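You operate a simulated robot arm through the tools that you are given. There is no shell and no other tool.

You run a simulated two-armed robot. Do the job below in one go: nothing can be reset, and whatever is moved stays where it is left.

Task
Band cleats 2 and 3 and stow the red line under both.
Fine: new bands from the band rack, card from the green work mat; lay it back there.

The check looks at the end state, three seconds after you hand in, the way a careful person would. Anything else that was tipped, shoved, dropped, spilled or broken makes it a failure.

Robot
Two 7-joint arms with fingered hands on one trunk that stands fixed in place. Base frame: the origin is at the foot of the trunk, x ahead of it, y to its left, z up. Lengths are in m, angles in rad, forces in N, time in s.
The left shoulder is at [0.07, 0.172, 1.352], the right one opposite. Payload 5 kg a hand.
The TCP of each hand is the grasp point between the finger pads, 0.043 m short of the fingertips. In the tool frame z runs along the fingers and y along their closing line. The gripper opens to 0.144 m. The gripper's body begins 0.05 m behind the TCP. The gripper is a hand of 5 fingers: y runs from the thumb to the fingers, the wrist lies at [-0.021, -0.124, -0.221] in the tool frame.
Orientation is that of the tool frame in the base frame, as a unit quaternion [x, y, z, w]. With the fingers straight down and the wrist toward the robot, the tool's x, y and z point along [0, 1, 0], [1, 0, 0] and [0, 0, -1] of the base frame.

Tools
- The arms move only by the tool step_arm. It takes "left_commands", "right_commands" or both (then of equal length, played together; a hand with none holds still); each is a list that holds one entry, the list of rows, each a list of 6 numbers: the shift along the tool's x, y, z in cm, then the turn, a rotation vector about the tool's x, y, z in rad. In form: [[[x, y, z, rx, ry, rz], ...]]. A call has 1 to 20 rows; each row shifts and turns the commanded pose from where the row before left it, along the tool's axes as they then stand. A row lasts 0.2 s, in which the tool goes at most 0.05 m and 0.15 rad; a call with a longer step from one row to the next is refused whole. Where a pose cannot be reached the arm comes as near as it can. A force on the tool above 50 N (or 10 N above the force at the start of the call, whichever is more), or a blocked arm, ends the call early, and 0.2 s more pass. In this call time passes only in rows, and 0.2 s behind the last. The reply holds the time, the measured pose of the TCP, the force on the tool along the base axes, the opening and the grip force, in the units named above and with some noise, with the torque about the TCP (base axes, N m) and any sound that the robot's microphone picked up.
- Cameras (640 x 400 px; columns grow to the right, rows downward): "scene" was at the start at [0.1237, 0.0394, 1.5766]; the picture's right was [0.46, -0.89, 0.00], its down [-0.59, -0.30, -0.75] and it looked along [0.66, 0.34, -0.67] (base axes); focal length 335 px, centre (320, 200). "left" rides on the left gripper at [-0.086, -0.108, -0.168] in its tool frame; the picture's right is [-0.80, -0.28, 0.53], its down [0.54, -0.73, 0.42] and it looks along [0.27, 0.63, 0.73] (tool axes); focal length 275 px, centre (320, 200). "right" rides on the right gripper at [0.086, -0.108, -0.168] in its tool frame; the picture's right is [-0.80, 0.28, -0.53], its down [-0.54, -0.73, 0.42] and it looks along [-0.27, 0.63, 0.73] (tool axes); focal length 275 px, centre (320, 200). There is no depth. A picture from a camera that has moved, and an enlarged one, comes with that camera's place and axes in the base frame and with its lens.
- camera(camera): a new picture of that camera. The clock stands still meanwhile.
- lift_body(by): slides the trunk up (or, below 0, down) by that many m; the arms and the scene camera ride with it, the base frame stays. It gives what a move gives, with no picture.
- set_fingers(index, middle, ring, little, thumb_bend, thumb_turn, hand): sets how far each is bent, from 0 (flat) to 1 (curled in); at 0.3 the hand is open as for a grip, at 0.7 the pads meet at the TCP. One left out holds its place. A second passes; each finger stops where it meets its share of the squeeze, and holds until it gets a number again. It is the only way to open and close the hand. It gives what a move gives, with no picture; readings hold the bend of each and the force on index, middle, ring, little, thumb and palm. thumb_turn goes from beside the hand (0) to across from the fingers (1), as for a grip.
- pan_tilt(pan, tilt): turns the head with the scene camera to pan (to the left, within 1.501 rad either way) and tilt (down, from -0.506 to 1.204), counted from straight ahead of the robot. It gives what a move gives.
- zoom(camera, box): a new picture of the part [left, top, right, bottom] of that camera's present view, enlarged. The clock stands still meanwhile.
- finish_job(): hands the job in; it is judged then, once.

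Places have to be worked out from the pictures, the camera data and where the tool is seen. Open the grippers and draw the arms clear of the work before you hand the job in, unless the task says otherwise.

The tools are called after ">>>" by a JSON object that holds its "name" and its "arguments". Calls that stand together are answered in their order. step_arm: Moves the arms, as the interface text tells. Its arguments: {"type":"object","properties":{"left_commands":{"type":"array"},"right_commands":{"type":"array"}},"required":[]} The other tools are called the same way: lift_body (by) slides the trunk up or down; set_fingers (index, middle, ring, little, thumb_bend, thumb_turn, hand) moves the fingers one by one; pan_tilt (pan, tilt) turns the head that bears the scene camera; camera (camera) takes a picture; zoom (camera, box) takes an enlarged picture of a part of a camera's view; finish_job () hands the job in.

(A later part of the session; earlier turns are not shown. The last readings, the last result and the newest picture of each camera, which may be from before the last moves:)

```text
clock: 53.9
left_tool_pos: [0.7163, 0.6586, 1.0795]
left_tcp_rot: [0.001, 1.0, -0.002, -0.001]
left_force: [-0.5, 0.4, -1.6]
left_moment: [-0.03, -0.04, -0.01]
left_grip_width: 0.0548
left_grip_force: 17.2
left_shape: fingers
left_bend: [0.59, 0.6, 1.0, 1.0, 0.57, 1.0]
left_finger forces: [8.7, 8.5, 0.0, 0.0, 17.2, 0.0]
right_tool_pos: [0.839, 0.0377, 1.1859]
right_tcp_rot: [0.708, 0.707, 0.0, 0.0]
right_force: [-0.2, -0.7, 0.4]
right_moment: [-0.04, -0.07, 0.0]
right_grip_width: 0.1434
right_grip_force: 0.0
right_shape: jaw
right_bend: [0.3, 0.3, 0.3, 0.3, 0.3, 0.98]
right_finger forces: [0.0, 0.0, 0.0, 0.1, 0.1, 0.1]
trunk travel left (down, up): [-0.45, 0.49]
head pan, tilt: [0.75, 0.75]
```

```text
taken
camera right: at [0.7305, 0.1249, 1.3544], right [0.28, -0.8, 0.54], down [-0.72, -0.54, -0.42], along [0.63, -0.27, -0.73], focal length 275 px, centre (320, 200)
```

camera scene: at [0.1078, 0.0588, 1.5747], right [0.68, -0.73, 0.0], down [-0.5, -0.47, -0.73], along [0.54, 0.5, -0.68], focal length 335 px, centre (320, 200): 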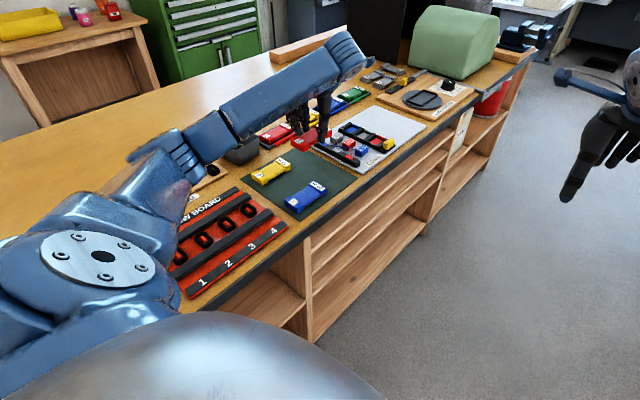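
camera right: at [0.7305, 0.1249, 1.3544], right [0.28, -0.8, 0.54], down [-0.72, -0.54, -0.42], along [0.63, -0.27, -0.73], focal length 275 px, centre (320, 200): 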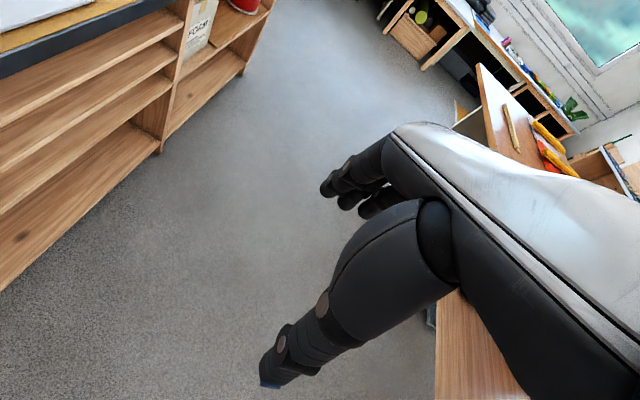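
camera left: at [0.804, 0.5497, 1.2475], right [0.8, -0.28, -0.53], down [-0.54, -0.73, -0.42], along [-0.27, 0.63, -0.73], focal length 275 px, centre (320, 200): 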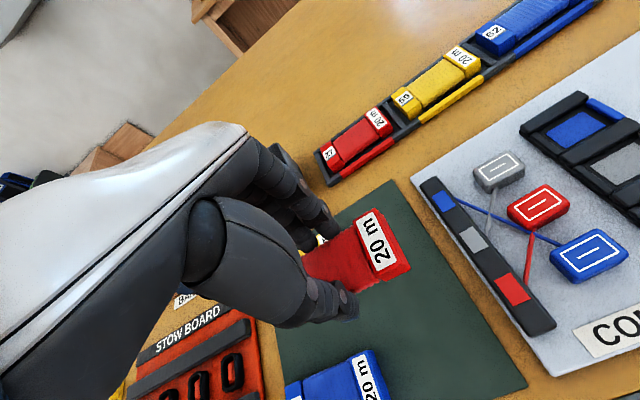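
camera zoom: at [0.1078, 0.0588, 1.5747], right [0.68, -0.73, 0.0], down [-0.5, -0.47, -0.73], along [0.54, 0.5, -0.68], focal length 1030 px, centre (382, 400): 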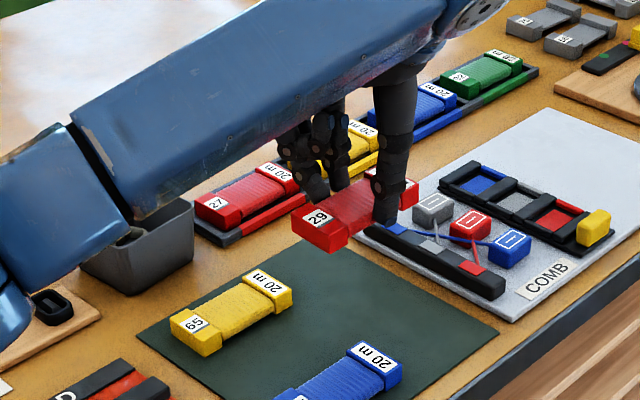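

The forearm is well above everything. I'll carry the card over cleat 2 at this height.

>>> {"name": "step_arm", "arguments": {"left_commands": [[[4.4, -0.07, 0, 0, 0, 0], [4.4, -0.07, 0, 0, 0, 0], [4.4, -0.07, 0, 0, 0, 0], [4.4, -0.07, 0, 0, 0, 0], [4.4, -0.07, 0, 0, 0, 0], [4.4, -0.07, 0, 0, 0, 0], [4.4, -0.07, 0, 0, 0, 0], [4.4, -0.07, 0, 0, 0, 0], [4.4, -0.07, 0, 0, 0, 0]]]}}

>>> {"name": "pan_tilt", "arguments": {"pan": 1.0, "tilt": 0.75}}

>>> {"name": "camera", "arguments": {"camera": "left"}}

>>> {"name": "camera", "arguments": {"camera": "scene"}}

```text
clock: 55.2
left_tool_pos: [0.5004, 0.5949, 1.02]
left_tcp_rot: [0.01, 0.996, -0.084, 0.004]
left_force: [0.4, -0.9, -1.3]
left_moment: [0.01, -0.05, -0.01]
left_grip_width: 0.0546
left_grip_force: 17.3
left_shape: fingers
left_bend: [0.59, 0.6, 1.0, 1.0, 0.57, 1.0]
left_finger forces: [8.7, 8.6, 0.1, 0.1, 17.2, 0.0]
right_tool_pos: [0.8418, 0.034, 1.1871]
right_tcp_rot: [0.708, 0.706, 0.001, 0.001]
right_force: [0.5, 0.0, 0.3]
right_moment: [0.0, 0.05, 0.01]
right_grip_width: 0.1437
right_grip_force: 0.0
right_shape: jaw
right_bend: [0.3, 0.3, 0.3, 0.3, 0.3, 0.98]
right_finger forces: [0.0, 0.0, 0.0, 0.1, 0.0, 0.0]
trunk travel left (down, up): [-0.45, 0.49]
head pan, tilt: [0.75, 0.75]
stopped in row 6 (left hand): the force on the tool passed its limit at 60 N (the readings are from after the stop); the commanded pose is now the measured one
```

```text
clock: 56.0
left_tool_pos: [0.4993, 0.5966, 1.0193]
left_tcp_rot: [0.009, 0.996, -0.083, 0.004]
left_force: [0.5, -0.6, -1.5]
left_moment: [0.01, 0.0, 0.02]
left_grip_width: 0.0549
left_grip_force: 17.4
left_shape: fingers
left_bend: [0.59, 0.6, 1.0, 1.0, 0.57, 1.0]
left_finger forces: [8.7, 8.5, 0.0, 0.1, 17.2, 0.0]
right_tool_pos: [0.8416, 0.0356, 1.1877]
right_tcp_rot: [0.707, 0.707, 0.0, 0.0]
right_force: [-0.6, 0.6, 0.4]
right_moment: [0.0, 0.03, 0.01]
right_grip_width: 0.1437
right_grip_force: 0.0
right_shape: jaw
right_bend: [0.3, 0.3, 0.3, 0.3, 0.3, 0.98]
right_finger forces: [0.0, 0.0, 0.0, 0.1, 0.0, 0.1]
trunk travel left (down, up): [-0.45, 0.49]
head pan, tilt: [1.0, 0.75]
```

```text
taken
camera left: at [0.5837, 0.5155, 1.204], right [0.79, -0.38, -0.47], down [-0.55, -0.78, -0.3], along [-0.25, 0.5, -0.83], focal length 275 px, centre (320, 200)
```

left: 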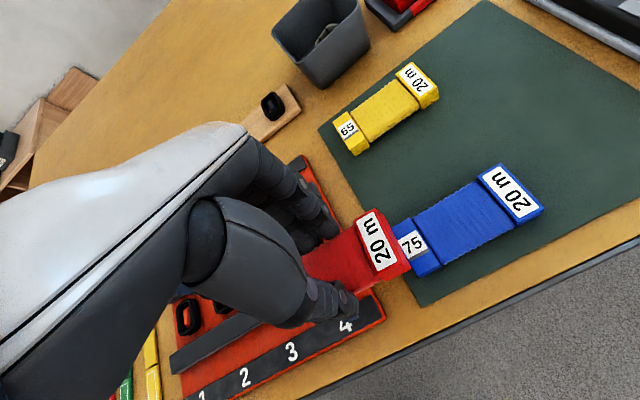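

```text
taken
camera scene: at [0.0947, 0.0712, 1.5747], right [0.84, -0.54, 0.0], down [-0.37, -0.57, -0.73], along [0.4, 0.61, -0.68], focal length 335 px, centre (320, 200)
```

scene: 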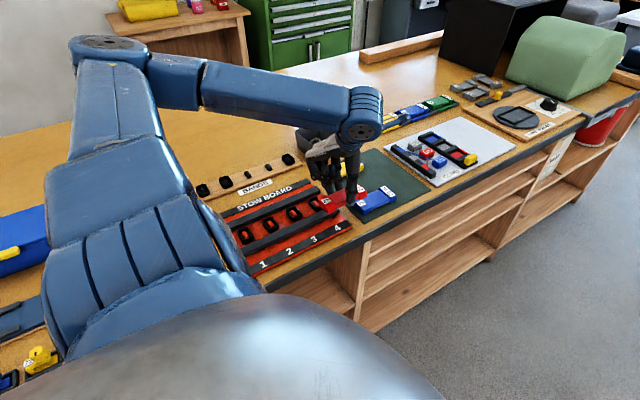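

The move went off its path and stopped on a 60 N peak, with the arm reconfiguring. I need to see whether anything was touched, so I'll take the same zoom as the early one for comparison.

>>> {"name": "zoom", "arguments": {"camera": "scene", "box": [190, 130, 370, 270]}}

>>> {"name": "zoom", "arguments": {"camera": "scene", "box": [290, 90, 520, 230]}}

>>> {"name": "zoom", "arguments": {"camera": "left", "box": [260, 160, 560, 340]}}

```text
2.86 times, centred on (280, 200) of scene
camera zoom: at [0.0947, 0.0712, 1.5747], right [0.84, -0.54, 0.0], down [-0.37, -0.57, -0.73], along [0.4, 0.61, -0.68], focal length 956 px, centre (434, 200)
```

zoom: 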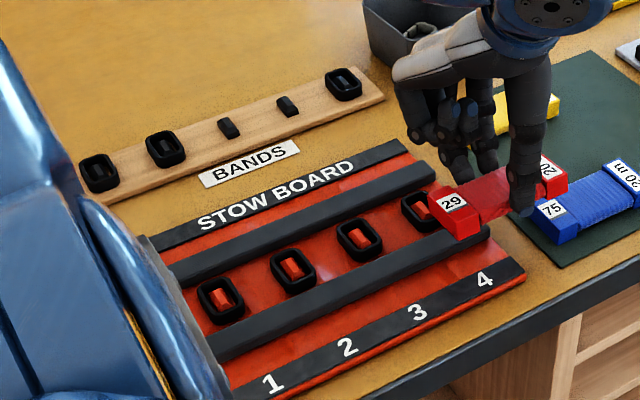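

```text
2.78 times, centred on (405, 160) of scene
camera zoom: at [0.0947, 0.0712, 1.5747], right [0.84, -0.54, 0.0], down [-0.37, -0.57, -0.73], along [0.4, 0.61, -0.68], focal length 932 px, centre (84, 311)
```

zoom: 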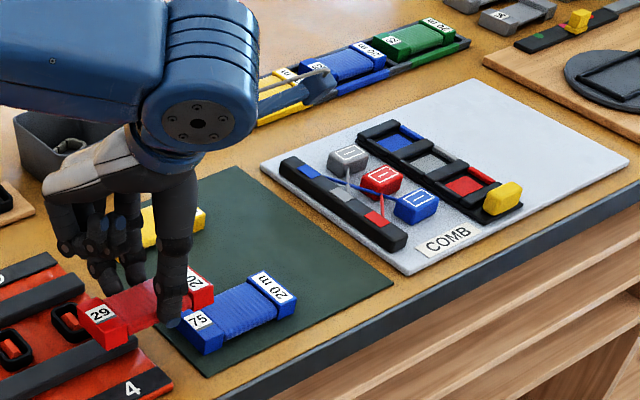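

```text
2.13 times, centred on (410, 250) of left
camera zoom: at [0.5837, 0.5155, 1.204], right [0.79, -0.38, -0.47], down [-0.55, -0.78, -0.3], along [-0.25, 0.5, -0.83], focal length 587 px, centre (128, 93)
```

zoom: 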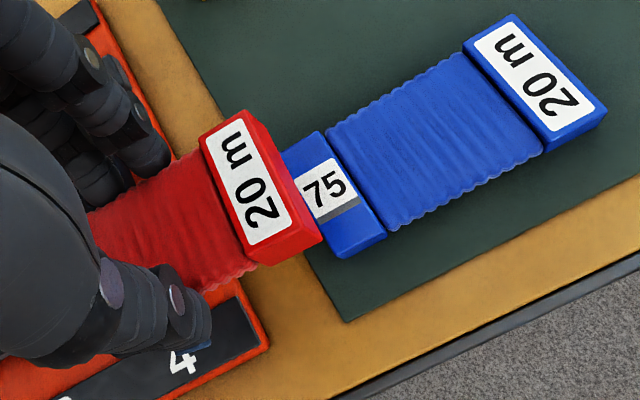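

The blue card, the board and the comb are exactly where they were. I'll check the bin and the storage row too.

>>> {"name": "zoom", "arguments": {"camera": "scene", "box": [270, 100, 370, 180]}}

>>> {"name": "zoom", "arguments": {"camera": "left", "box": [230, 0, 460, 160]}}

```text
5.00 times, centred on (320, 140) of scene
camera zoom: at [0.0947, 0.0712, 1.5747], right [0.84, -0.54, 0.0], down [-0.37, -0.57, -0.73], along [0.4, 0.61, -0.68], focal length 1674 px, centre (320, 500)
```

zoom: 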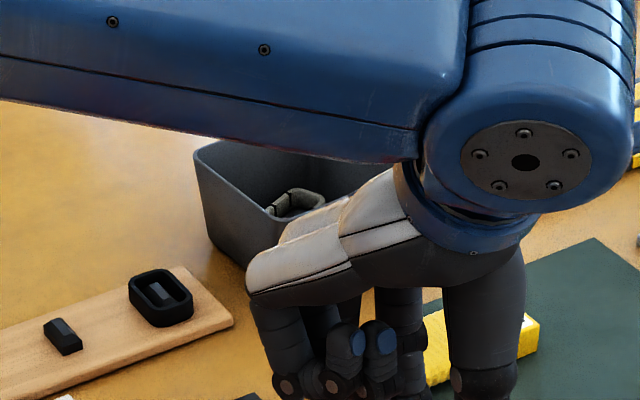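

```text
2.50 times, centred on (345, 80) of left
camera zoom: at [0.5837, 0.5155, 1.204], right [0.79, -0.38, -0.47], down [-0.55, -0.78, -0.3], along [-0.25, 0.5, -0.83], focal length 688 px, centre (258, 500)
```

zoom: 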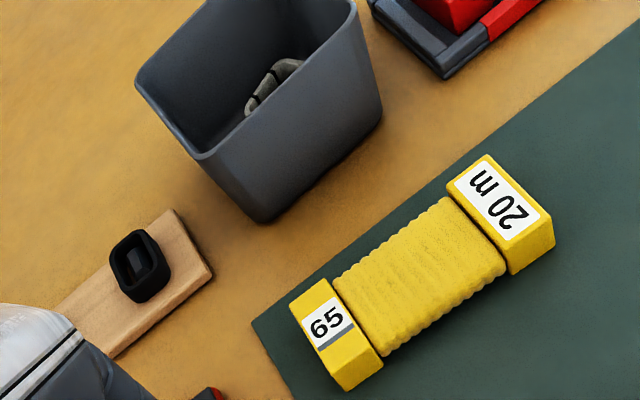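

Nothing was disturbed. I'll raise the hand straight up, take out the tilt, and proceed in smaller moves.

>>> {"name": "step_arm", "arguments": {"left_commands": [[[0, 0.3, -2.0, 0, 0, 0], [0, 0.3, -2.0, 0, 0, 0], [0, 0.2, -2.0, -0.04, 0, 0], [0, 0.2, -1.5, -0.04, 0, 0], [0, 0.5, 0, -0.04, 0, -0.01], [0, 0.5, 0, -0.04, 0, -0.008]]]}}

>>> {"name": "camera", "arguments": {"camera": "scene"}}

```text
clock: 57.4
left_tool_pos: [0.4971, 0.6289, 1.0922]
left_tcp_rot: [0.0, 1.0, -0.003, 0.004]
left_force: [-0.3, -0.3, -0.9]
left_moment: [0.03, 0.0, 0.0]
left_grip_width: 0.0545
left_grip_force: 17.1
left_shape: fingers
left_bend: [0.59, 0.6, 1.0, 1.0, 0.57, 1.0]
left_finger forces: [8.7, 8.7, 0.0, 0.1, 17.2, 0.0]
right_tool_pos: [0.8403, 0.0358, 1.1867]
right_tcp_rot: [0.707, 0.707, 0.0, 0.001]
right_force: [-0.1, 0.2, 0.0]
right_moment: [0.0, -0.03, -0.01]
right_grip_width: 0.1435
right_grip_force: 0.0
right_shape: jaw
right_bend: [0.3, 0.3, 0.3, 0.3, 0.3, 0.98]
right_finger forces: [0.0, 0.0, 0.0, 0.0, 0.0, 0.0]
trunk travel left (down, up): [-0.45, 0.49]
head pan, tilt: [1.0, 0.75]
```

```text
taken
camera scene: at [0.0942, 0.0711, 1.5748], right [0.84, -0.54, 0.0], down [-0.37, -0.57, -0.73], along [0.39, 0.62, -0.68], focal length 335 px, centre (320, 200)
```

scene: 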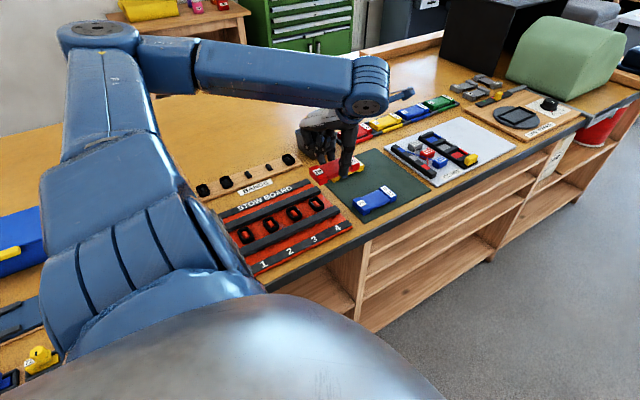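

Level again at (0.497, 0.629, 1.092). I'll go on toward cleat 3 in small steps to see whether this orientation holds.

>>> {"name": "step_arm", "arguments": {"left_commands": [[[1.5, 0.5, 0, 0, 0, 0], [1.5, 0.5, 0, 0, 0, 0], [1.5, 0.5, 0, 0, 0, 0], [1.5, 0.5, 0, 0, 0, 0], [1.5, 0.2, 0, 0, 0, 0]]]}}

```text
clock: 58.6
left_tool_pos: [0.4223, 0.6496, 1.0917]
left_tcp_rot: [0.001, 1.0, -0.004, 0.004]
left_force: [0.4, -0.5, -1.1]
left_moment: [0.0, -0.01, 0.02]
left_grip_width: 0.0546
left_grip_force: 17.4
left_shape: fingers
left_bend: [0.59, 0.6, 1.0, 1.0, 0.57, 1.0]
left_finger forces: [8.7, 8.6, 0.0, 0.1, 17.2, 0.0]
right_tool_pos: [0.8398, 0.0355, 1.1889]
right_tcp_rot: [0.708, 0.707, 0.002, 0.001]
right_force: [-0.5, 0.2, -0.6]
right_moment: [0.01, 0.01, 0.01]
right_grip_width: 0.1435
right_grip_force: 0.0
right_shape: jaw
right_bend: [0.3, 0.3, 0.3, 0.3, 0.3, 0.98]
right_finger forces: [0.0, 0.0, 0.0, 0.1, 0.0, 0.0]
trunk travel left (down, up): [-0.45, 0.49]
head pan, tilt: [1.0, 0.75]
```

Holding well. I'll continue in small steps until the card is centred between cleats 2 and 3, still high.

>>> {"name": "step_arm", "arguments": {"left_commands": [[[1.4, 0.05, 0, 0, 0, 0], [1.4, 0.05, 0, 0, 0, 0], [1.4, 0.05, 0, 0, 0, 0], [1.4, 0.05, 0, 0, 0, 0], [1.4, 0.05, 0, 0, 0, 0]]]}}

>>> {"name": "camera", "arguments": {"camera": "left"}}

>>> {"name": "camera", "arguments": {"camera": "scene"}}

>>> {"name": "zoom", "arguments": {"camera": "scene", "box": [210, 130, 350, 250]}}

```text
clock: 59.8
left_tool_pos: [0.3521, 0.6509, 1.0906]
left_tcp_rot: [0.0, 1.0, -0.005, 0.005]
left_force: [0.3, 0.1, -0.1]
left_moment: [0.03, -0.04, -0.02]
left_grip_width: 0.0548
left_grip_force: 17.3
left_shape: fingers
left_bend: [0.59, 0.6, 1.0, 1.0, 0.57, 1.0]
left_finger forces: [8.8, 8.6, 0.0, 0.0, 17.2, 0.0]
right_tool_pos: [0.8395, 0.0352, 1.1889]
right_tcp_rot: [0.707, 0.707, 0.001, 0.0]
right_force: [-0.8, -0.7, 0.4]
right_moment: [0.04, -0.01, -0.01]
right_grip_width: 0.1439
right_grip_force: 0.1
right_shape: jaw
right_bend: [0.3, 0.3, 0.3, 0.3, 0.3, 0.98]
right_finger forces: [0.0, 0.1, 0.1, 0.0, 0.0, 0.0]
trunk travel left (down, up): [-0.45, 0.49]
head pan, tilt: [1.0, 0.75]
```

```text
taken
camera left: at [0.4381, 0.5443, 1.2597], right [0.8, -0.29, -0.53], down [-0.54, -0.73, -0.42], along [-0.26, 0.62, -0.74], focal length 275 px, centre (320, 200)
```

left: 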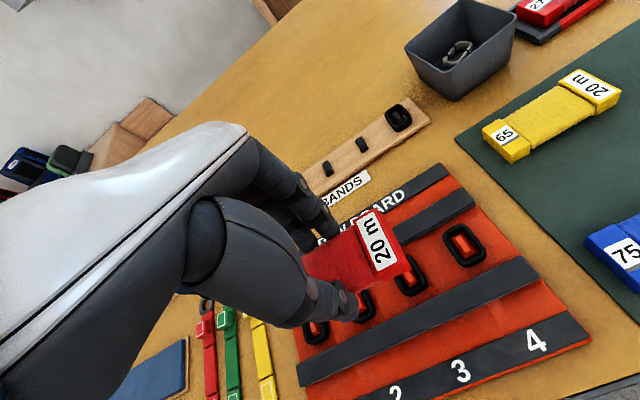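

```text
taken
camera scene: at [0.0931, 0.0704, 1.5749], right [0.84, -0.54, 0.0], down [-0.37, -0.57, -0.73], along [0.4, 0.62, -0.68], focal length 335 px, centre (320, 200)
```

scene: 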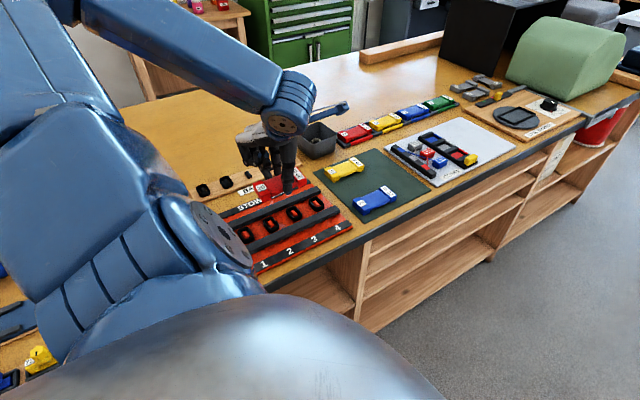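

```text
3.33 times, centred on (280, 190) of scene
camera zoom: at [0.0931, 0.0704, 1.5749], right [0.84, -0.54, 0.0], down [-0.37, -0.57, -0.73], along [0.4, 0.62, -0.68], focal length 1116 px, centre (453, 233)
```

zoom: 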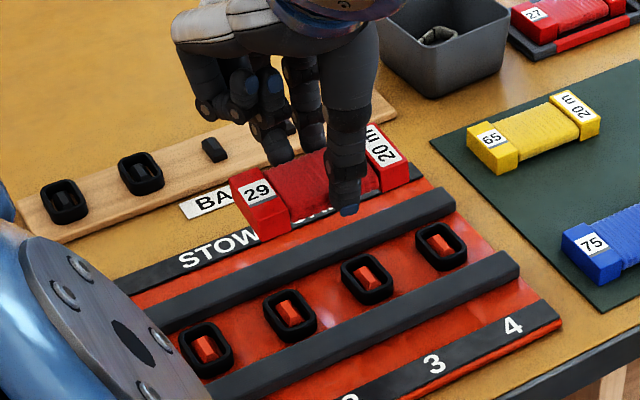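

The card is over cleats 2 and 3. I'll lower it to just above the bands and look for any line being paid out.

>>> {"name": "step_arm", "arguments": {"left_commands": [[[0, 0.1, 2.0, 0, 0, 0], [0, 0, 2.0, 0, 0, 0], [0, 0, 2.0, 0, 0, 0], [0, 0, 2.0, 0, 0, 0], [0, 0, 1.2, 0, 0, 0]]]}}

>>> {"name": "zoom", "arguments": {"camera": "left", "box": [270, 190, 460, 340]}}

>>> {"name": "zoom", "arguments": {"camera": "scene", "box": [230, 150, 340, 240]}}

```text
clock: 61.0
left_tool_pos: [0.3563, 0.6513, 1.0004]
left_tcp_rot: [0.001, 1.0, -0.004, 0.004]
left_force: [0.0, 0.6, -0.1]
left_moment: [0.0, -0.01, 0.0]
left_grip_width: 0.0547
left_grip_force: 16.7
left_shape: fingers
left_bend: [0.59, 0.6, 1.0, 1.0, 0.57, 1.0]
left_finger forces: [8.7, 8.5, 0.0, 0.0, 17.2, 0.0]
right_tool_pos: [0.8404, 0.0351, 1.1879]
right_tcp_rot: [0.707, 0.707, 0.0, 0.001]
right_force: [1.1, 0.3, 0.1]
right_moment: [-0.02, -0.03, 0.02]
right_grip_width: 0.1435
right_grip_force: 0.0
right_shape: jaw
right_bend: [0.3, 0.3, 0.3, 0.3, 0.3, 0.98]
right_finger forces: [0.1, 0.0, 0.1, 0.1, 0.0, 0.0]
trunk travel left (down, up): [-0.45, 0.49]
head pan, tilt: [1.0, 0.75]
```

```text
2.67 times, centred on (365, 265) of left
camera zoom: at [0.442, 0.5443, 1.169], right [0.8, -0.29, -0.53], down [-0.54, -0.73, -0.42], along [-0.26, 0.62, -0.74], focal length 734 px, centre (200, 27)
```

zoom: 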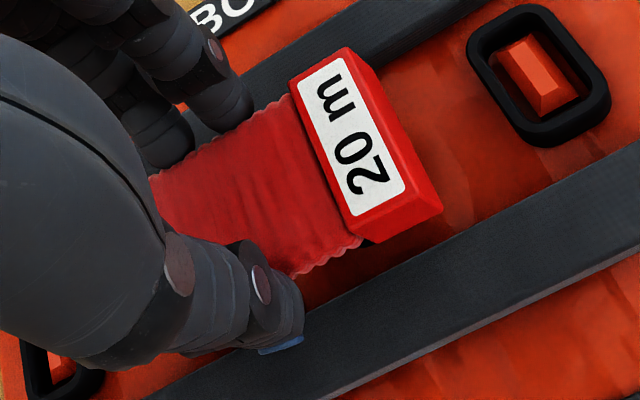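

```text
4.44 times, centred on (285, 195) of scene
camera zoom: at [0.0942, 0.0711, 1.5748], right [0.84, -0.54, 0.0], down [-0.37, -0.57, -0.73], along [0.39, 0.62, -0.68], focal length 1488 px, centre (476, 222)
```

zoom: 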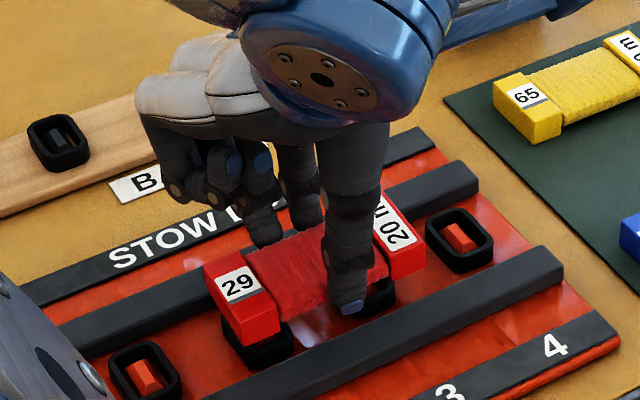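

No line yet. The card's two end blocks hang over the bands on 2 and 3; I'll lower to a light touch and look again.

>>> {"name": "step_arm", "arguments": {"left_commands": [[[0.2, 0, 0.6, 0, 0, 0], [0, 0, 0.4, 0, 0, 0], [0, 0, 0.3, 0, 0, 0]]]}}

>>> {"name": "zoom", "arguments": {"camera": "scene", "box": [230, 150, 340, 240]}}

```text
clock: 61.8
left_tool_pos: [0.353, 0.6522, 0.9869]
left_tcp_rot: [0.001, 1.0, -0.004, 0.005]
left_force: [0.5, 0.2, -0.8]
left_moment: [-0.03, 0.01, 0.02]
left_grip_width: 0.0549
left_grip_force: 17.3
left_shape: fingers
left_bend: [0.59, 0.6, 1.0, 1.0, 0.57, 1.0]
left_finger forces: [8.8, 8.5, 0.0, 0.0, 17.1, 0.1]
right_tool_pos: [0.8419, 0.0349, 1.1875]
right_tcp_rot: [0.707, 0.707, 0.001, 0.001]
right_force: [0.1, 0.2, 0.3]
right_moment: [0.01, 0.03, -0.02]
right_grip_width: 0.1435
right_grip_force: 0.0
right_shape: jaw
right_bend: [0.3, 0.3, 0.3, 0.3, 0.3, 0.98]
right_finger forces: [0.1, 0.0, 0.0, 0.0, 0.1, 0.0]
trunk travel left (down, up): [-0.45, 0.49]
head pan, tilt: [1.0, 0.75]
```

```text
4.44 times, centred on (285, 195) of scene
camera zoom: at [0.094, 0.0708, 1.5748], right [0.84, -0.54, 0.0], down [-0.37, -0.57, -0.73], along [0.4, 0.62, -0.68], focal length 1488 px, centre (476, 222)
```

zoom: 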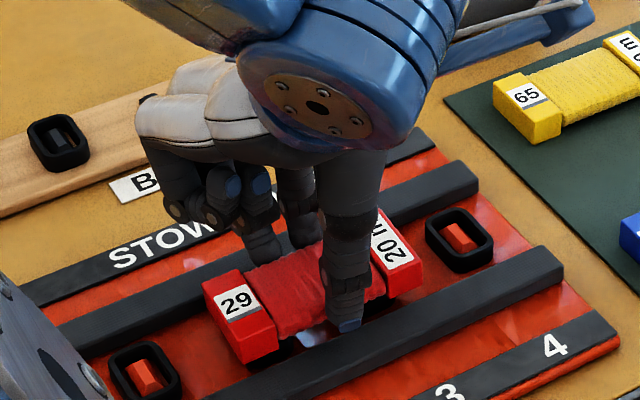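

Still no contact. I'll lower a few more millimetres.

>>> {"name": "step_arm", "arguments": {"left_commands": [[[0, 0, 0.25, 0, 0, 0], [0, 0, 0.25, 0, 0, 0]]]}}

>>> {"name": "zoom", "arguments": {"camera": "scene", "box": [230, 150, 340, 240]}}

>>> {"name": "zoom", "arguments": {"camera": "left", "box": [270, 190, 460, 340]}}

```text
clock: 62.4
left_tool_pos: [0.3524, 0.652, 0.9798]
left_tcp_rot: [0.0, 1.0, -0.004, 0.005]
left_force: [0.3, -0.9, 0.2]
left_moment: [-0.02, 0.06, 0.02]
left_grip_width: 0.0545
left_grip_force: 17.3
left_shape: fingers
left_bend: [0.59, 0.6, 1.0, 1.0, 0.57, 1.0]
left_finger forces: [8.6, 8.5, 0.0, 0.1, 17.2, 0.0]
right_tool_pos: [0.8402, 0.0362, 1.1875]
right_tcp_rot: [0.707, 0.707, 0.001, 0.001]
right_force: [-0.4, -0.2, -0.3]
right_moment: [-0.02, -0.01, 0.0]
right_grip_width: 0.1439
right_grip_force: 0.1
right_shape: jaw
right_bend: [0.3, 0.3, 0.3, 0.3, 0.3, 0.98]
right_finger forces: [0.1, 0.1, 0.1, 0.0, 0.0, 0.0]
trunk travel left (down, up): [-0.45, 0.49]
head pan, tilt: [1.0, 0.75]
```

```text
4.44 times, centred on (285, 195) of scene
camera zoom: at [0.0941, 0.0709, 1.5748], right [0.84, -0.54, 0.0], down [-0.37, -0.57, -0.73], along [0.4, 0.62, -0.68], focal length 1488 px, centre (476, 222)
```

zoom: 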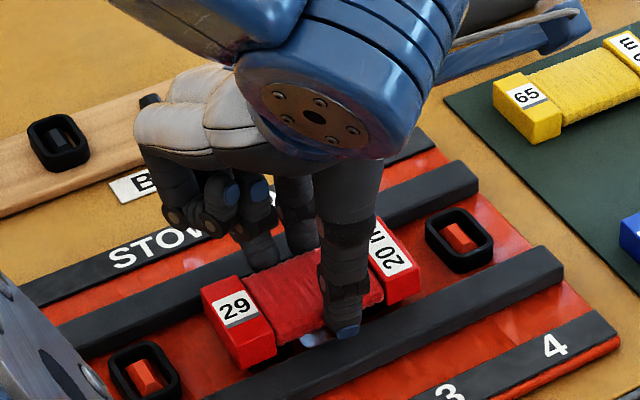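

```text
2.67 times, centred on (365, 265) of left
camera zoom: at [0.4383, 0.5449, 1.1502], right [0.8, -0.29, -0.53], down [-0.54, -0.73, -0.42], along [-0.26, 0.62, -0.74], focal length 734 px, centre (200, 27)
```

zoom: 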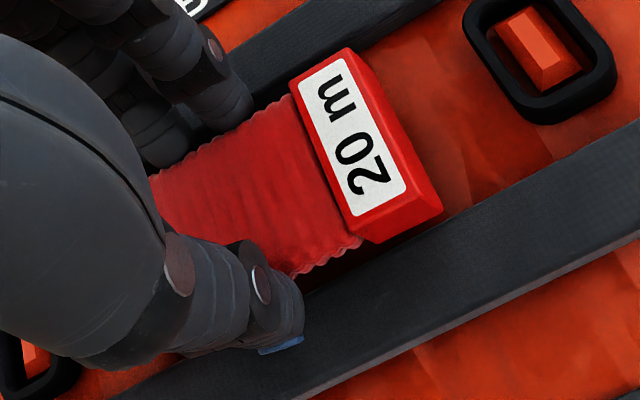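

No contact at TCP 0.980 either. I'll keep lowering gently until something touches.

>>> {"name": "step_arm", "arguments": {"left_commands": [[[0, 0, 0.2, 0, 0, 0], [0, 0, 0.2, 0, 0, 0], [0, 0, 0.2, 0, 0, 0]]]}}

>>> {"name": "zoom", "arguments": {"camera": "scene", "box": [230, 150, 340, 240]}}

```text
clock: 63.2
left_tool_pos: [0.3521, 0.6529, 0.9773]
left_tcp_rot: [0.0, 1.0, -0.001, 0.004]
left_force: [1.1, 2.9, 23.7]
left_moment: [-0.04, 0.03, -0.03]
left_grip_width: 0.0546
left_grip_force: 19.8
left_shape: fingers
left_bend: [0.59, 0.6, 1.0, 1.0, 0.57, 1.0]
left_finger forces: [9.4, 11.0, 0.0, 0.0, 18.9, 0.0]
right_tool_pos: [0.8386, 0.0344, 1.1884]
right_tcp_rot: [0.707, 0.707, 0.002, 0.001]
right_force: [0.0, -0.5, -0.1]
right_moment: [0.01, 0.04, 0.04]
right_grip_width: 0.144
right_grip_force: 0.1
right_shape: jaw
right_bend: [0.3, 0.3, 0.3, 0.3, 0.3, 0.98]
right_finger forces: [0.0, 0.1, 0.0, 0.0, 0.0, 0.0]
trunk travel left (down, up): [-0.45, 0.49]
head pan, tilt: [1.0, 0.75]
```

```text
4.44 times, centred on (285, 195) of scene
camera zoom: at [0.0928, 0.0686, 1.5754], right [0.84, -0.54, 0.0], down [-0.37, -0.57, -0.73], along [0.4, 0.62, -0.68], focal length 1488 px, centre (476, 222)
```

zoom: 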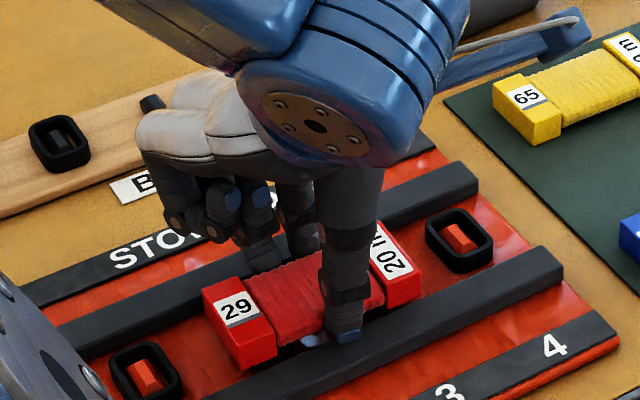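

The card now rests on something at about 24 N. I'll ease up and look whether line was left at the cleats.

>>> {"name": "step_arm", "arguments": {"left_commands": [[[0, 0, -0.5, 0, 0, 0], [0, 0, -1.5, 0, 0, 0], [0, 0, -3.0, 0, 0, 0], [0, 0, -3.0, 0, 0, 0]]]}}

>>> {"name": "zoom", "arguments": {"camera": "scene", "box": [210, 130, 350, 250]}}

>>> {"name": "zoom", "arguments": {"camera": "left", "box": [270, 190, 500, 370]}}

```text
clock: 64.2
left_tool_pos: [0.3512, 0.6508, 1.0539]
left_tcp_rot: [0.001, 1.0, -0.004, 0.004]
left_force: [0.6, 0.1, -0.5]
left_moment: [0.03, 0.0, -0.01]
left_grip_width: 0.0547
left_grip_force: 17.1
left_shape: fingers
left_bend: [0.59, 0.6, 1.0, 1.0, 0.58, 1.0]
left_finger forces: [9.4, 8.1, 0.1, 0.1, 17.5, 0.0]
right_tool_pos: [0.8395, 0.0348, 1.1873]
right_tcp_rot: [0.706, 0.708, 0.002, 0.001]
right_force: [-0.1, 0.5, 0.6]
right_moment: [0.02, -0.01, -0.02]
right_grip_width: 0.1435
right_grip_force: 0.1
right_shape: jaw
right_bend: [0.3, 0.3, 0.3, 0.3, 0.3, 0.98]
right_finger forces: [0.0, 0.0, 0.0, 0.1, 0.0, 0.0]
trunk travel left (down, up): [-0.45, 0.49]
head pan, tilt: [1.0, 0.75]
```

```text
3.33 times, centred on (280, 190) of scene
camera zoom: at [0.0932, 0.07, 1.5748], right [0.84, -0.54, 0.0], down [-0.37, -0.57, -0.73], along [0.4, 0.62, -0.68], focal length 1116 px, centre (453, 233)
```

zoom: 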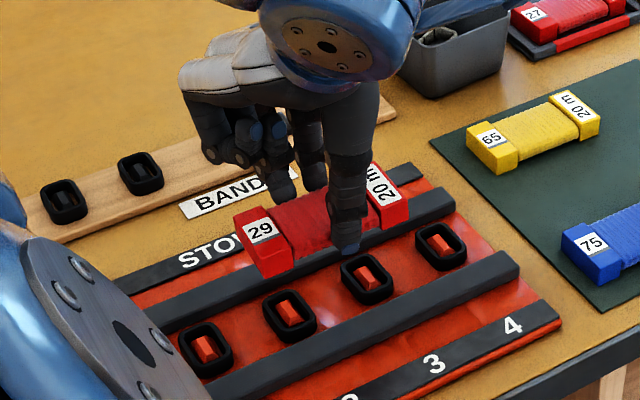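

```text
2.22 times, centred on (385, 280) of left
camera zoom: at [0.4365, 0.5436, 1.2231], right [0.8, -0.29, -0.53], down [-0.54, -0.73, -0.42], along [-0.26, 0.62, -0.74], focal length 612 px, centre (176, 22)
```

zoom: 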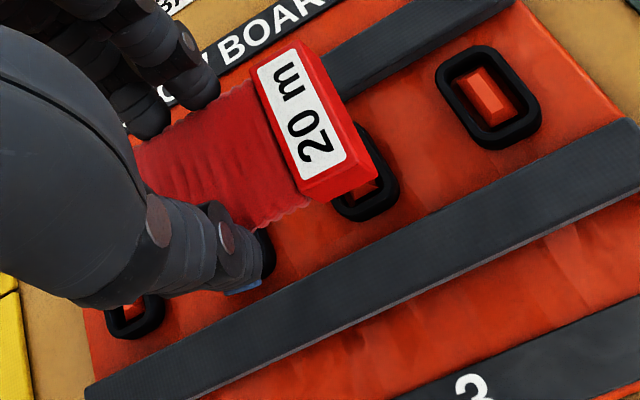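

No line was left and the bands are undisturbed. The end blocks are spaced just like the two rails, so the card seems meant to lie crosswise on the rails with its winding over a cleat. I'll rise and turn the card a quarter, slowly.

>>> {"name": "step_arm", "arguments": {"left_commands": [[[0, 0, -2.0, 0, 0, 0], [0, 0, -2.0, 0, 0, 0.05], [0, 0, -1.0, 0, 0, 0.1], [0, 0, 0, 0, 0, 0.1], [0, 0, 0, 0, 0, 0.1], [0, 0, 0, 0, 0, 0.1], [0, 0, 0, 0, 0, 0.1]]]}}

>>> {"name": "camera", "arguments": {"camera": "scene"}}

```text
clock: 65.8
left_tool_pos: [0.3519, 0.6534, 1.1037]
left_tcp_rot: [0.273, 0.962, -0.003, 0.005]
left_force: [-0.2, -0.5, -0.4]
left_moment: [0.01, -0.02, 0.04]
left_grip_width: 0.0548
left_grip_force: 17.1
left_shape: fingers
left_bend: [0.59, 0.6, 1.0, 1.0, 0.58, 1.0]
left_finger forces: [9.4, 8.0, 0.1, 0.0, 17.4, 0.0]
right_tool_pos: [0.8393, 0.0341, 1.1884]
right_tcp_rot: [0.707, 0.707, 0.001, 0.001]
right_force: [-0.9, -1.4, 0.6]
right_moment: [-0.01, -0.04, 0.03]
right_grip_width: 0.1438
right_grip_force: 0.2
right_shape: jaw
right_bend: [0.3, 0.3, 0.3, 0.3, 0.3, 0.98]
right_finger forces: [0.1, 0.0, 0.0, 0.0, 0.1, 0.0]
trunk travel left (down, up): [-0.45, 0.49]
head pan, tilt: [1.0, 0.75]
```

```text
taken
camera scene: at [0.0933, 0.0707, 1.5748], right [0.84, -0.54, 0.0], down [-0.37, -0.57, -0.73], along [0.4, 0.62, -0.68], focal length 335 px, centre (320, 200)
```

scene: 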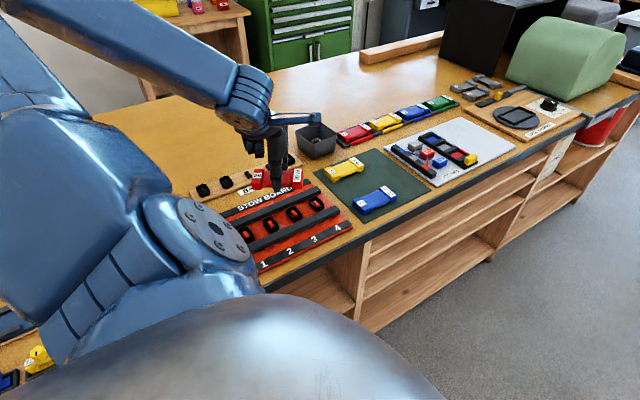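

The turn is smooth so far. I'll continue with the remaining rotation.

>>> {"name": "step_arm", "arguments": {"left_commands": [[[0, 0, 0, 0, 0, 0.1], [0, 0, 0, 0, 0, 0.1], [0, 0, 0, 0, 0, 0.1], [0, 0, 0, 0, 0, 0.1], [0, 0, 0, 0, 0, 0.1], [0, 0, 0, 0, 0, 0.1], [0, 0, 0, 0, 0, 0.1], [0, 0, 0, 0, 0, 0.1], [0, 0, 0, 0, 0, 0.1], [0, 0, 0, 0, 0, 0.11]]]}}

>>> {"name": "camera", "arguments": {"camera": "scene"}}

>>> {"name": "camera", "arguments": {"camera": "left"}}

```text
clock: 68.0
left_tool_pos: [0.3523, 0.6524, 1.1041]
left_tcp_rot: [0.704, 0.71, -0.001, 0.005]
left_force: [0.5, -0.2, -0.8]
left_moment: [0.02, 0.01, 0.02]
left_grip_width: 0.0547
left_grip_force: 17.4
left_shape: fingers
left_bend: [0.59, 0.6, 1.0, 1.0, 0.58, 1.0]
left_finger forces: [9.4, 8.0, 0.0, 0.0, 17.4, 0.0]
right_tool_pos: [0.8412, 0.036, 1.1864]
right_tcp_rot: [0.707, 0.707, 0.001, 0.0]
right_force: [0.1, -0.8, 0.0]
right_moment: [-0.01, 0.0, 0.0]
right_grip_width: 0.1438
right_grip_force: 0.1
right_shape: jaw
right_bend: [0.3, 0.3, 0.3, 0.3, 0.3, 0.98]
right_finger forces: [0.0, 0.1, 0.0, 0.0, 0.0, 0.1]
trunk travel left (down, up): [-0.45, 0.49]
head pan, tilt: [1.0, 0.75]
```

```text
taken
camera scene: at [0.0951, 0.0708, 1.5747], right [0.84, -0.54, 0.0], down [-0.37, -0.57, -0.73], along [0.39, 0.62, -0.68], focal length 335 px, centre (320, 200)
```

scene: 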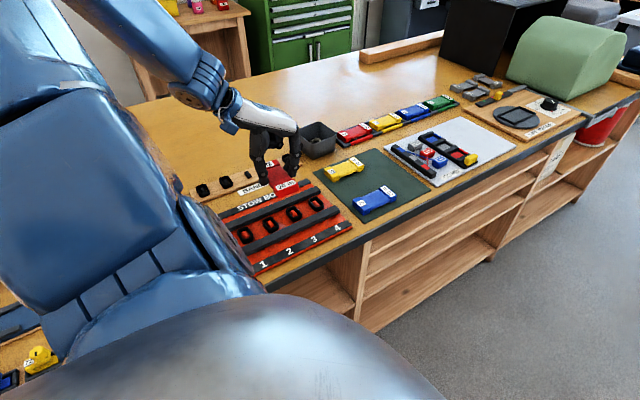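

```text
taken
camera left: at [0.2448, 0.5672, 1.2718], right [-0.27, -0.8, -0.53], down [-0.73, 0.53, -0.43], along [0.63, 0.27, -0.73], focal length 275 px, centre (320, 200)
```

left: 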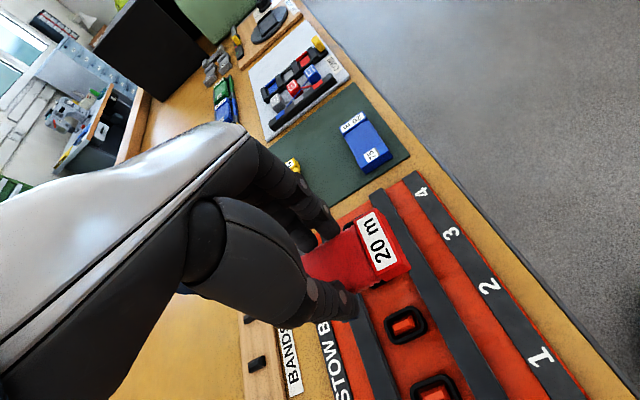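

Now the card lies crosswise. I'll move over cleat 2 and lower to just above contact.

>>> {"name": "step_arm", "arguments": {"left_commands": [[[0, -1.8, 0, 0, 0, 0], [0, -1.8, 0, 0, 0, 0], [0, 0, 2.5, 0, 0, 0], [0, 0, 2.5, 0, 0, 0], [0, 0, 2.5, 0, 0, 0], [0, 0, 2.5, 0, 0, 0], [0, 0, 1.5, 0, 0, 0]]]}}

>>> {"name": "zoom", "arguments": {"camera": "left", "box": [270, 190, 500, 370]}}

>>> {"name": "zoom", "arguments": {"camera": "scene", "box": [220, 150, 340, 250]}}

```text
clock: 69.6
left_tool_pos: [0.3162, 0.6527, 0.989]
left_tcp_rot: [0.703, 0.711, 0.0, 0.006]
left_force: [-0.6, -0.4, 0.0]
left_moment: [0.02, -0.03, -0.02]
left_grip_width: 0.0549
left_grip_force: 17.5
left_shape: fingers
left_bend: [0.59, 0.6, 1.0, 1.0, 0.58, 1.0]
left_finger forces: [9.3, 8.0, 0.0, 0.1, 17.4, 0.0]
right_tool_pos: [0.839, 0.0357, 1.1879]
right_tcp_rot: [0.707, 0.707, 0.0, 0.001]
right_force: [0.1, -0.5, 0.9]
right_moment: [0.01, 0.0, 0.03]
right_grip_width: 0.1438
right_grip_force: 0.0
right_shape: jaw
right_bend: [0.3, 0.3, 0.3, 0.3, 0.3, 0.98]
right_finger forces: [0.1, 0.1, 0.0, 0.0, 0.0, 0.0]
trunk travel left (down, up): [-0.45, 0.49]
head pan, tilt: [1.0, 0.75]
```

```text
2.22 times, centred on (385, 280) of left
camera zoom: at [0.2088, 0.5669, 1.1566], right [-0.27, -0.8, -0.53], down [-0.73, 0.53, -0.43], along [0.63, 0.27, -0.73], focal length 612 px, centre (176, 22)
```

zoom: 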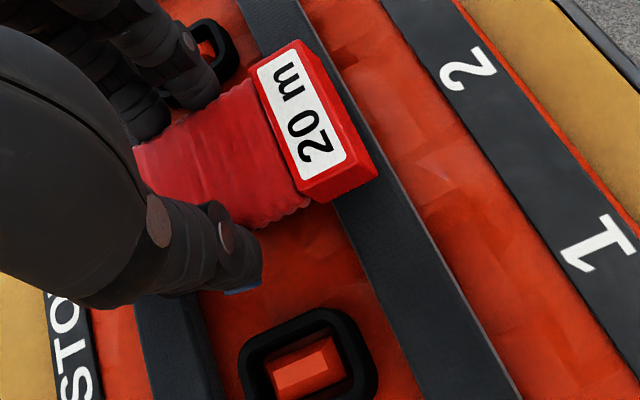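

```text
4.00 times, centred on (280, 200) of scene
camera zoom: at [0.0937, 0.0715, 1.5748], right [0.84, -0.54, 0.0], down [-0.37, -0.57, -0.73], along [0.4, 0.61, -0.68], focal length 1339 px, centre (480, 200)
```

zoom: 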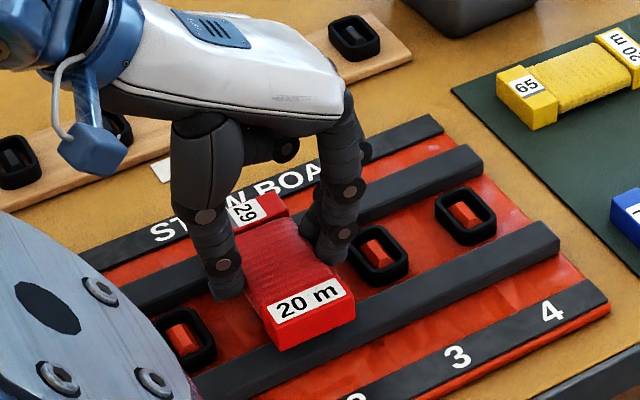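

The winding is right over cleat 2 with the end blocks over the rails. I'll lower in small steps until they touch.

>>> {"name": "step_arm", "arguments": {"left_commands": [[[0, 0, 0.4, 0, 0, 0], [0, 0, 0.3, 0, 0, 0], [0, 0, 0.2, 0, 0, 0], [0, 0, 0.2, 0, 0, 0]]]}}

>>> {"name": "zoom", "arguments": {"camera": "left", "box": [270, 190, 500, 370]}}

>>> {"name": "zoom", "arguments": {"camera": "scene", "box": [220, 150, 340, 250]}}

```text
clock: 70.6
left_tool_pos: [0.3161, 0.6515, 0.9784]
left_tcp_rot: [0.703, 0.711, 0.001, 0.005]
left_force: [0.5, 0.9, 4.5]
left_moment: [0.1, 0.11, 0.01]
left_grip_width: 0.0547
left_grip_force: 17.9
left_shape: fingers
left_bend: [0.59, 0.6, 1.0, 1.0, 0.58, 1.0]
left_finger forces: [9.4, 8.7, 0.0, 0.1, 17.6, 0.1]
right_tool_pos: [0.8392, 0.0348, 1.1884]
right_tcp_rot: [0.707, 0.707, 0.001, 0.0]
right_force: [-0.3, 0.1, -0.5]
right_moment: [-0.01, -0.01, 0.0]
right_grip_width: 0.1435
right_grip_force: 0.0
right_shape: jaw
right_bend: [0.3, 0.3, 0.3, 0.3, 0.3, 0.98]
right_finger forces: [0.0, 0.0, 0.1, 0.0, 0.0, 0.0]
trunk travel left (down, up): [-0.45, 0.49]
head pan, tilt: [1.0, 0.75]
```

```text
2.22 times, centred on (385, 280) of left
camera zoom: at [0.2085, 0.5655, 1.146], right [-0.27, -0.8, -0.53], down [-0.73, 0.53, -0.43], along [0.63, 0.27, -0.73], focal length 612 px, centre (176, 22)
```

zoom: 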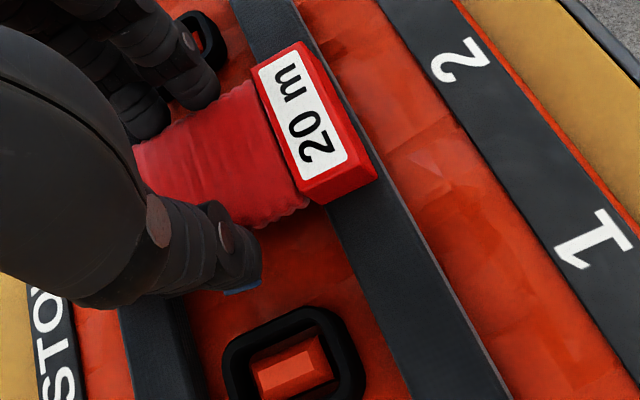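

```text
4.00 times, centred on (280, 200) of scene
camera zoom: at [0.0936, 0.0705, 1.575], right [0.84, -0.54, 0.0], down [-0.37, -0.57, -0.73], along [0.4, 0.62, -0.68], focal length 1339 px, centre (480, 200)
```

zoom: 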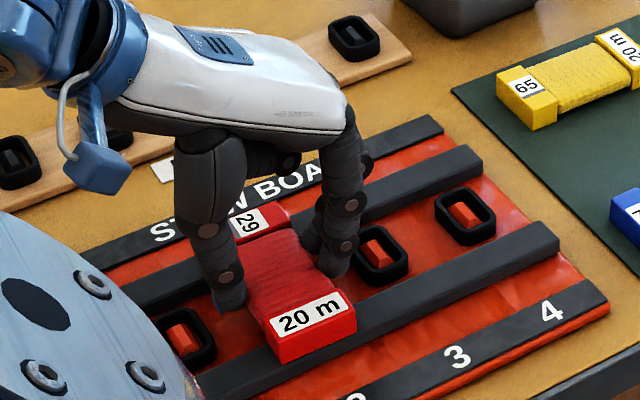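

The card now rests on both rails across cleat 2 with 4.5 N. I'll press slightly and dwell for about a second, then look.

>>> {"name": "step_arm", "arguments": {"left_commands": [[[0, 0, 0.1, 0, 0, 0], [0, 0, 0, 0, 0, 0], [0, 0, 0, 0, 0, 0], [0, 0, 0, 0, 0, 0], [0, 0, 0, 0, 0, 0]]]}}

>>> {"name": "zoom", "arguments": {"camera": "scene", "box": [240, 180, 320, 245]}}

>>> {"name": "zoom", "arguments": {"camera": "left", "box": [310, 180, 440, 290]}}

```text
clock: 71.8
left_tool_pos: [0.3166, 0.6503, 0.9778]
left_tcp_rot: [0.704, 0.711, 0.001, 0.006]
left_force: [3.1, 3.8, 17.5]
left_moment: [0.26, 0.07, 0.04]
left_grip_width: 0.0547
left_grip_force: 19.4
left_shape: fingers
left_bend: [0.59, 0.59, 1.0, 1.0, 0.58, 1.0]
left_finger forces: [10.6, 10.3, 0.0, 0.0, 17.9, 0.0]
right_tool_pos: [0.8403, 0.0347, 1.1869]
right_tcp_rot: [0.707, 0.707, 0.001, 0.0]
right_force: [0.3, 0.3, -0.2]
right_moment: [0.0, 0.01, -0.01]
right_grip_width: 0.1439
right_grip_force: 0.0
right_shape: jaw
right_bend: [0.3, 0.3, 0.3, 0.3, 0.3, 0.98]
right_finger forces: [0.1, 0.1, 0.0, 0.0, 0.0, 0.1]
trunk travel left (down, up): [-0.45, 0.49]
head pan, tilt: [1.0, 0.75]
```

```text
6.15 times, centred on (280, 212) of scene
camera zoom: at [0.0936, 0.0695, 1.575], right [0.84, -0.54, 0.0], down [-0.37, -0.57, -0.73], along [0.4, 0.62, -0.68], focal length 2060 px, centre (566, 123)
```

zoom: 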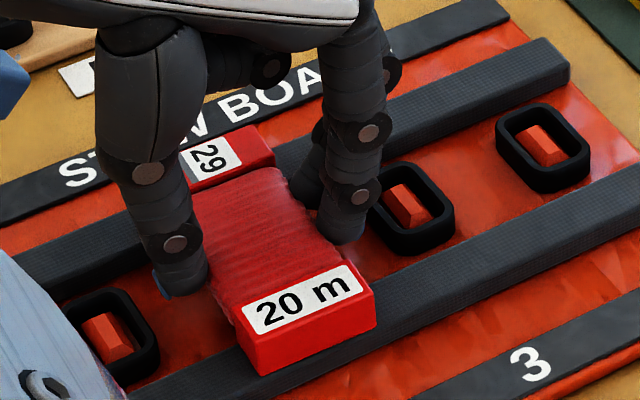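

```text
3.64 times, centred on (375, 235) of left
camera zoom: at [0.2083, 0.5647, 1.1452], right [-0.27, -0.8, -0.53], down [-0.73, 0.53, -0.43], along [0.63, 0.27, -0.73], focal length 1001 px, centre (120, 73)
```

zoom: 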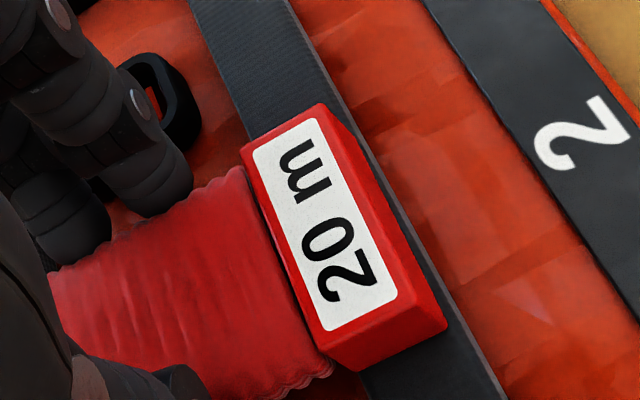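

The card fits the rails exactly. I'll lift it a few centimetres and look underneath at cleat 2.

>>> {"name": "step_arm", "arguments": {"left_commands": [[[0, 0, -0.5, 0, 0, 0], [0, 0, -1.0, 0, 0, 0], [0, 0, -2.0, 0, 0, 0], [0, 0, -3.0, 0, 0, 0]]]}}

>>> {"name": "zoom", "arguments": {"camera": "scene", "box": [220, 150, 340, 250]}}

>>> {"name": "zoom", "arguments": {"camera": "left", "box": [270, 180, 500, 370]}}

```text
clock: 72.8
left_tool_pos: [0.3157, 0.6508, 1.0435]
left_tcp_rot: [0.704, 0.71, 0.0, 0.005]
left_force: [0.1, -0.4, -0.3]
left_moment: [0.06, 0.01, -0.03]
left_grip_width: 0.0547
left_grip_force: 18.1
left_shape: fingers
left_bend: [0.59, 0.6, 1.0, 1.0, 0.58, 1.0]
left_finger forces: [9.5, 8.3, 0.0, 0.1, 17.7, 0.1]
right_tool_pos: [0.8408, 0.0335, 1.1877]
right_tcp_rot: [0.707, 0.707, 0.001, 0.001]
right_force: [1.4, 0.1, -0.8]
right_moment: [0.0, -0.02, 0.0]
right_grip_width: 0.1438
right_grip_force: 0.2
right_shape: jaw
right_bend: [0.3, 0.3, 0.3, 0.3, 0.3, 0.98]
right_finger forces: [0.0, 0.0, 0.0, 0.0, 0.0, 0.0]
trunk travel left (down, up): [-0.45, 0.49]
head pan, tilt: [1.0, 0.75]
```

```text
4.00 times, centred on (280, 200) of scene
camera zoom: at [0.0944, 0.0689, 1.5747], right [0.84, -0.54, 0.0], down [-0.37, -0.57, -0.73], along [0.39, 0.62, -0.68], focal length 1339 px, centre (480, 200)
```

zoom: 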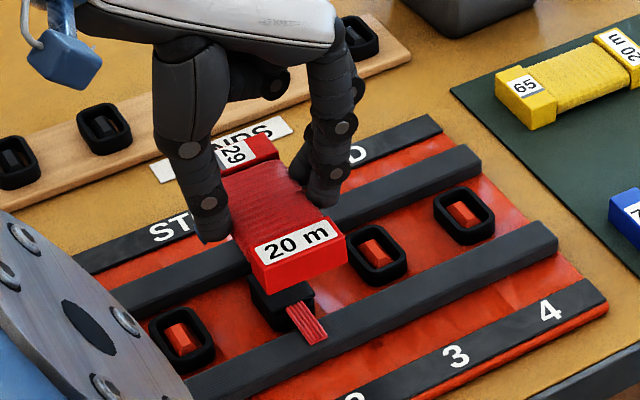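

```text
2.11 times, centred on (385, 275) of left
camera zoom: at [0.2075, 0.5646, 1.2102], right [-0.27, -0.8, -0.53], down [-0.73, 0.53, -0.43], along [0.63, 0.27, -0.73], focal length 580 px, centre (183, 42)
```

zoom: 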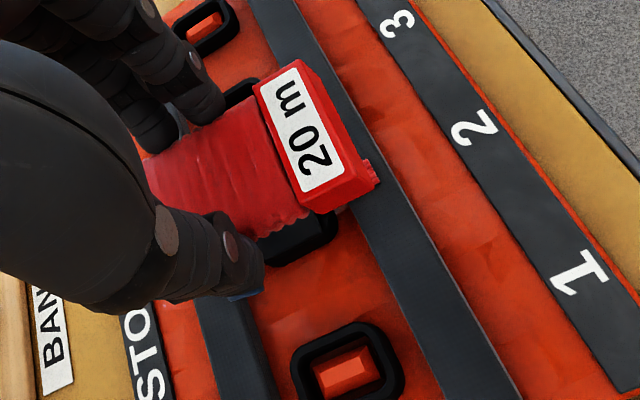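

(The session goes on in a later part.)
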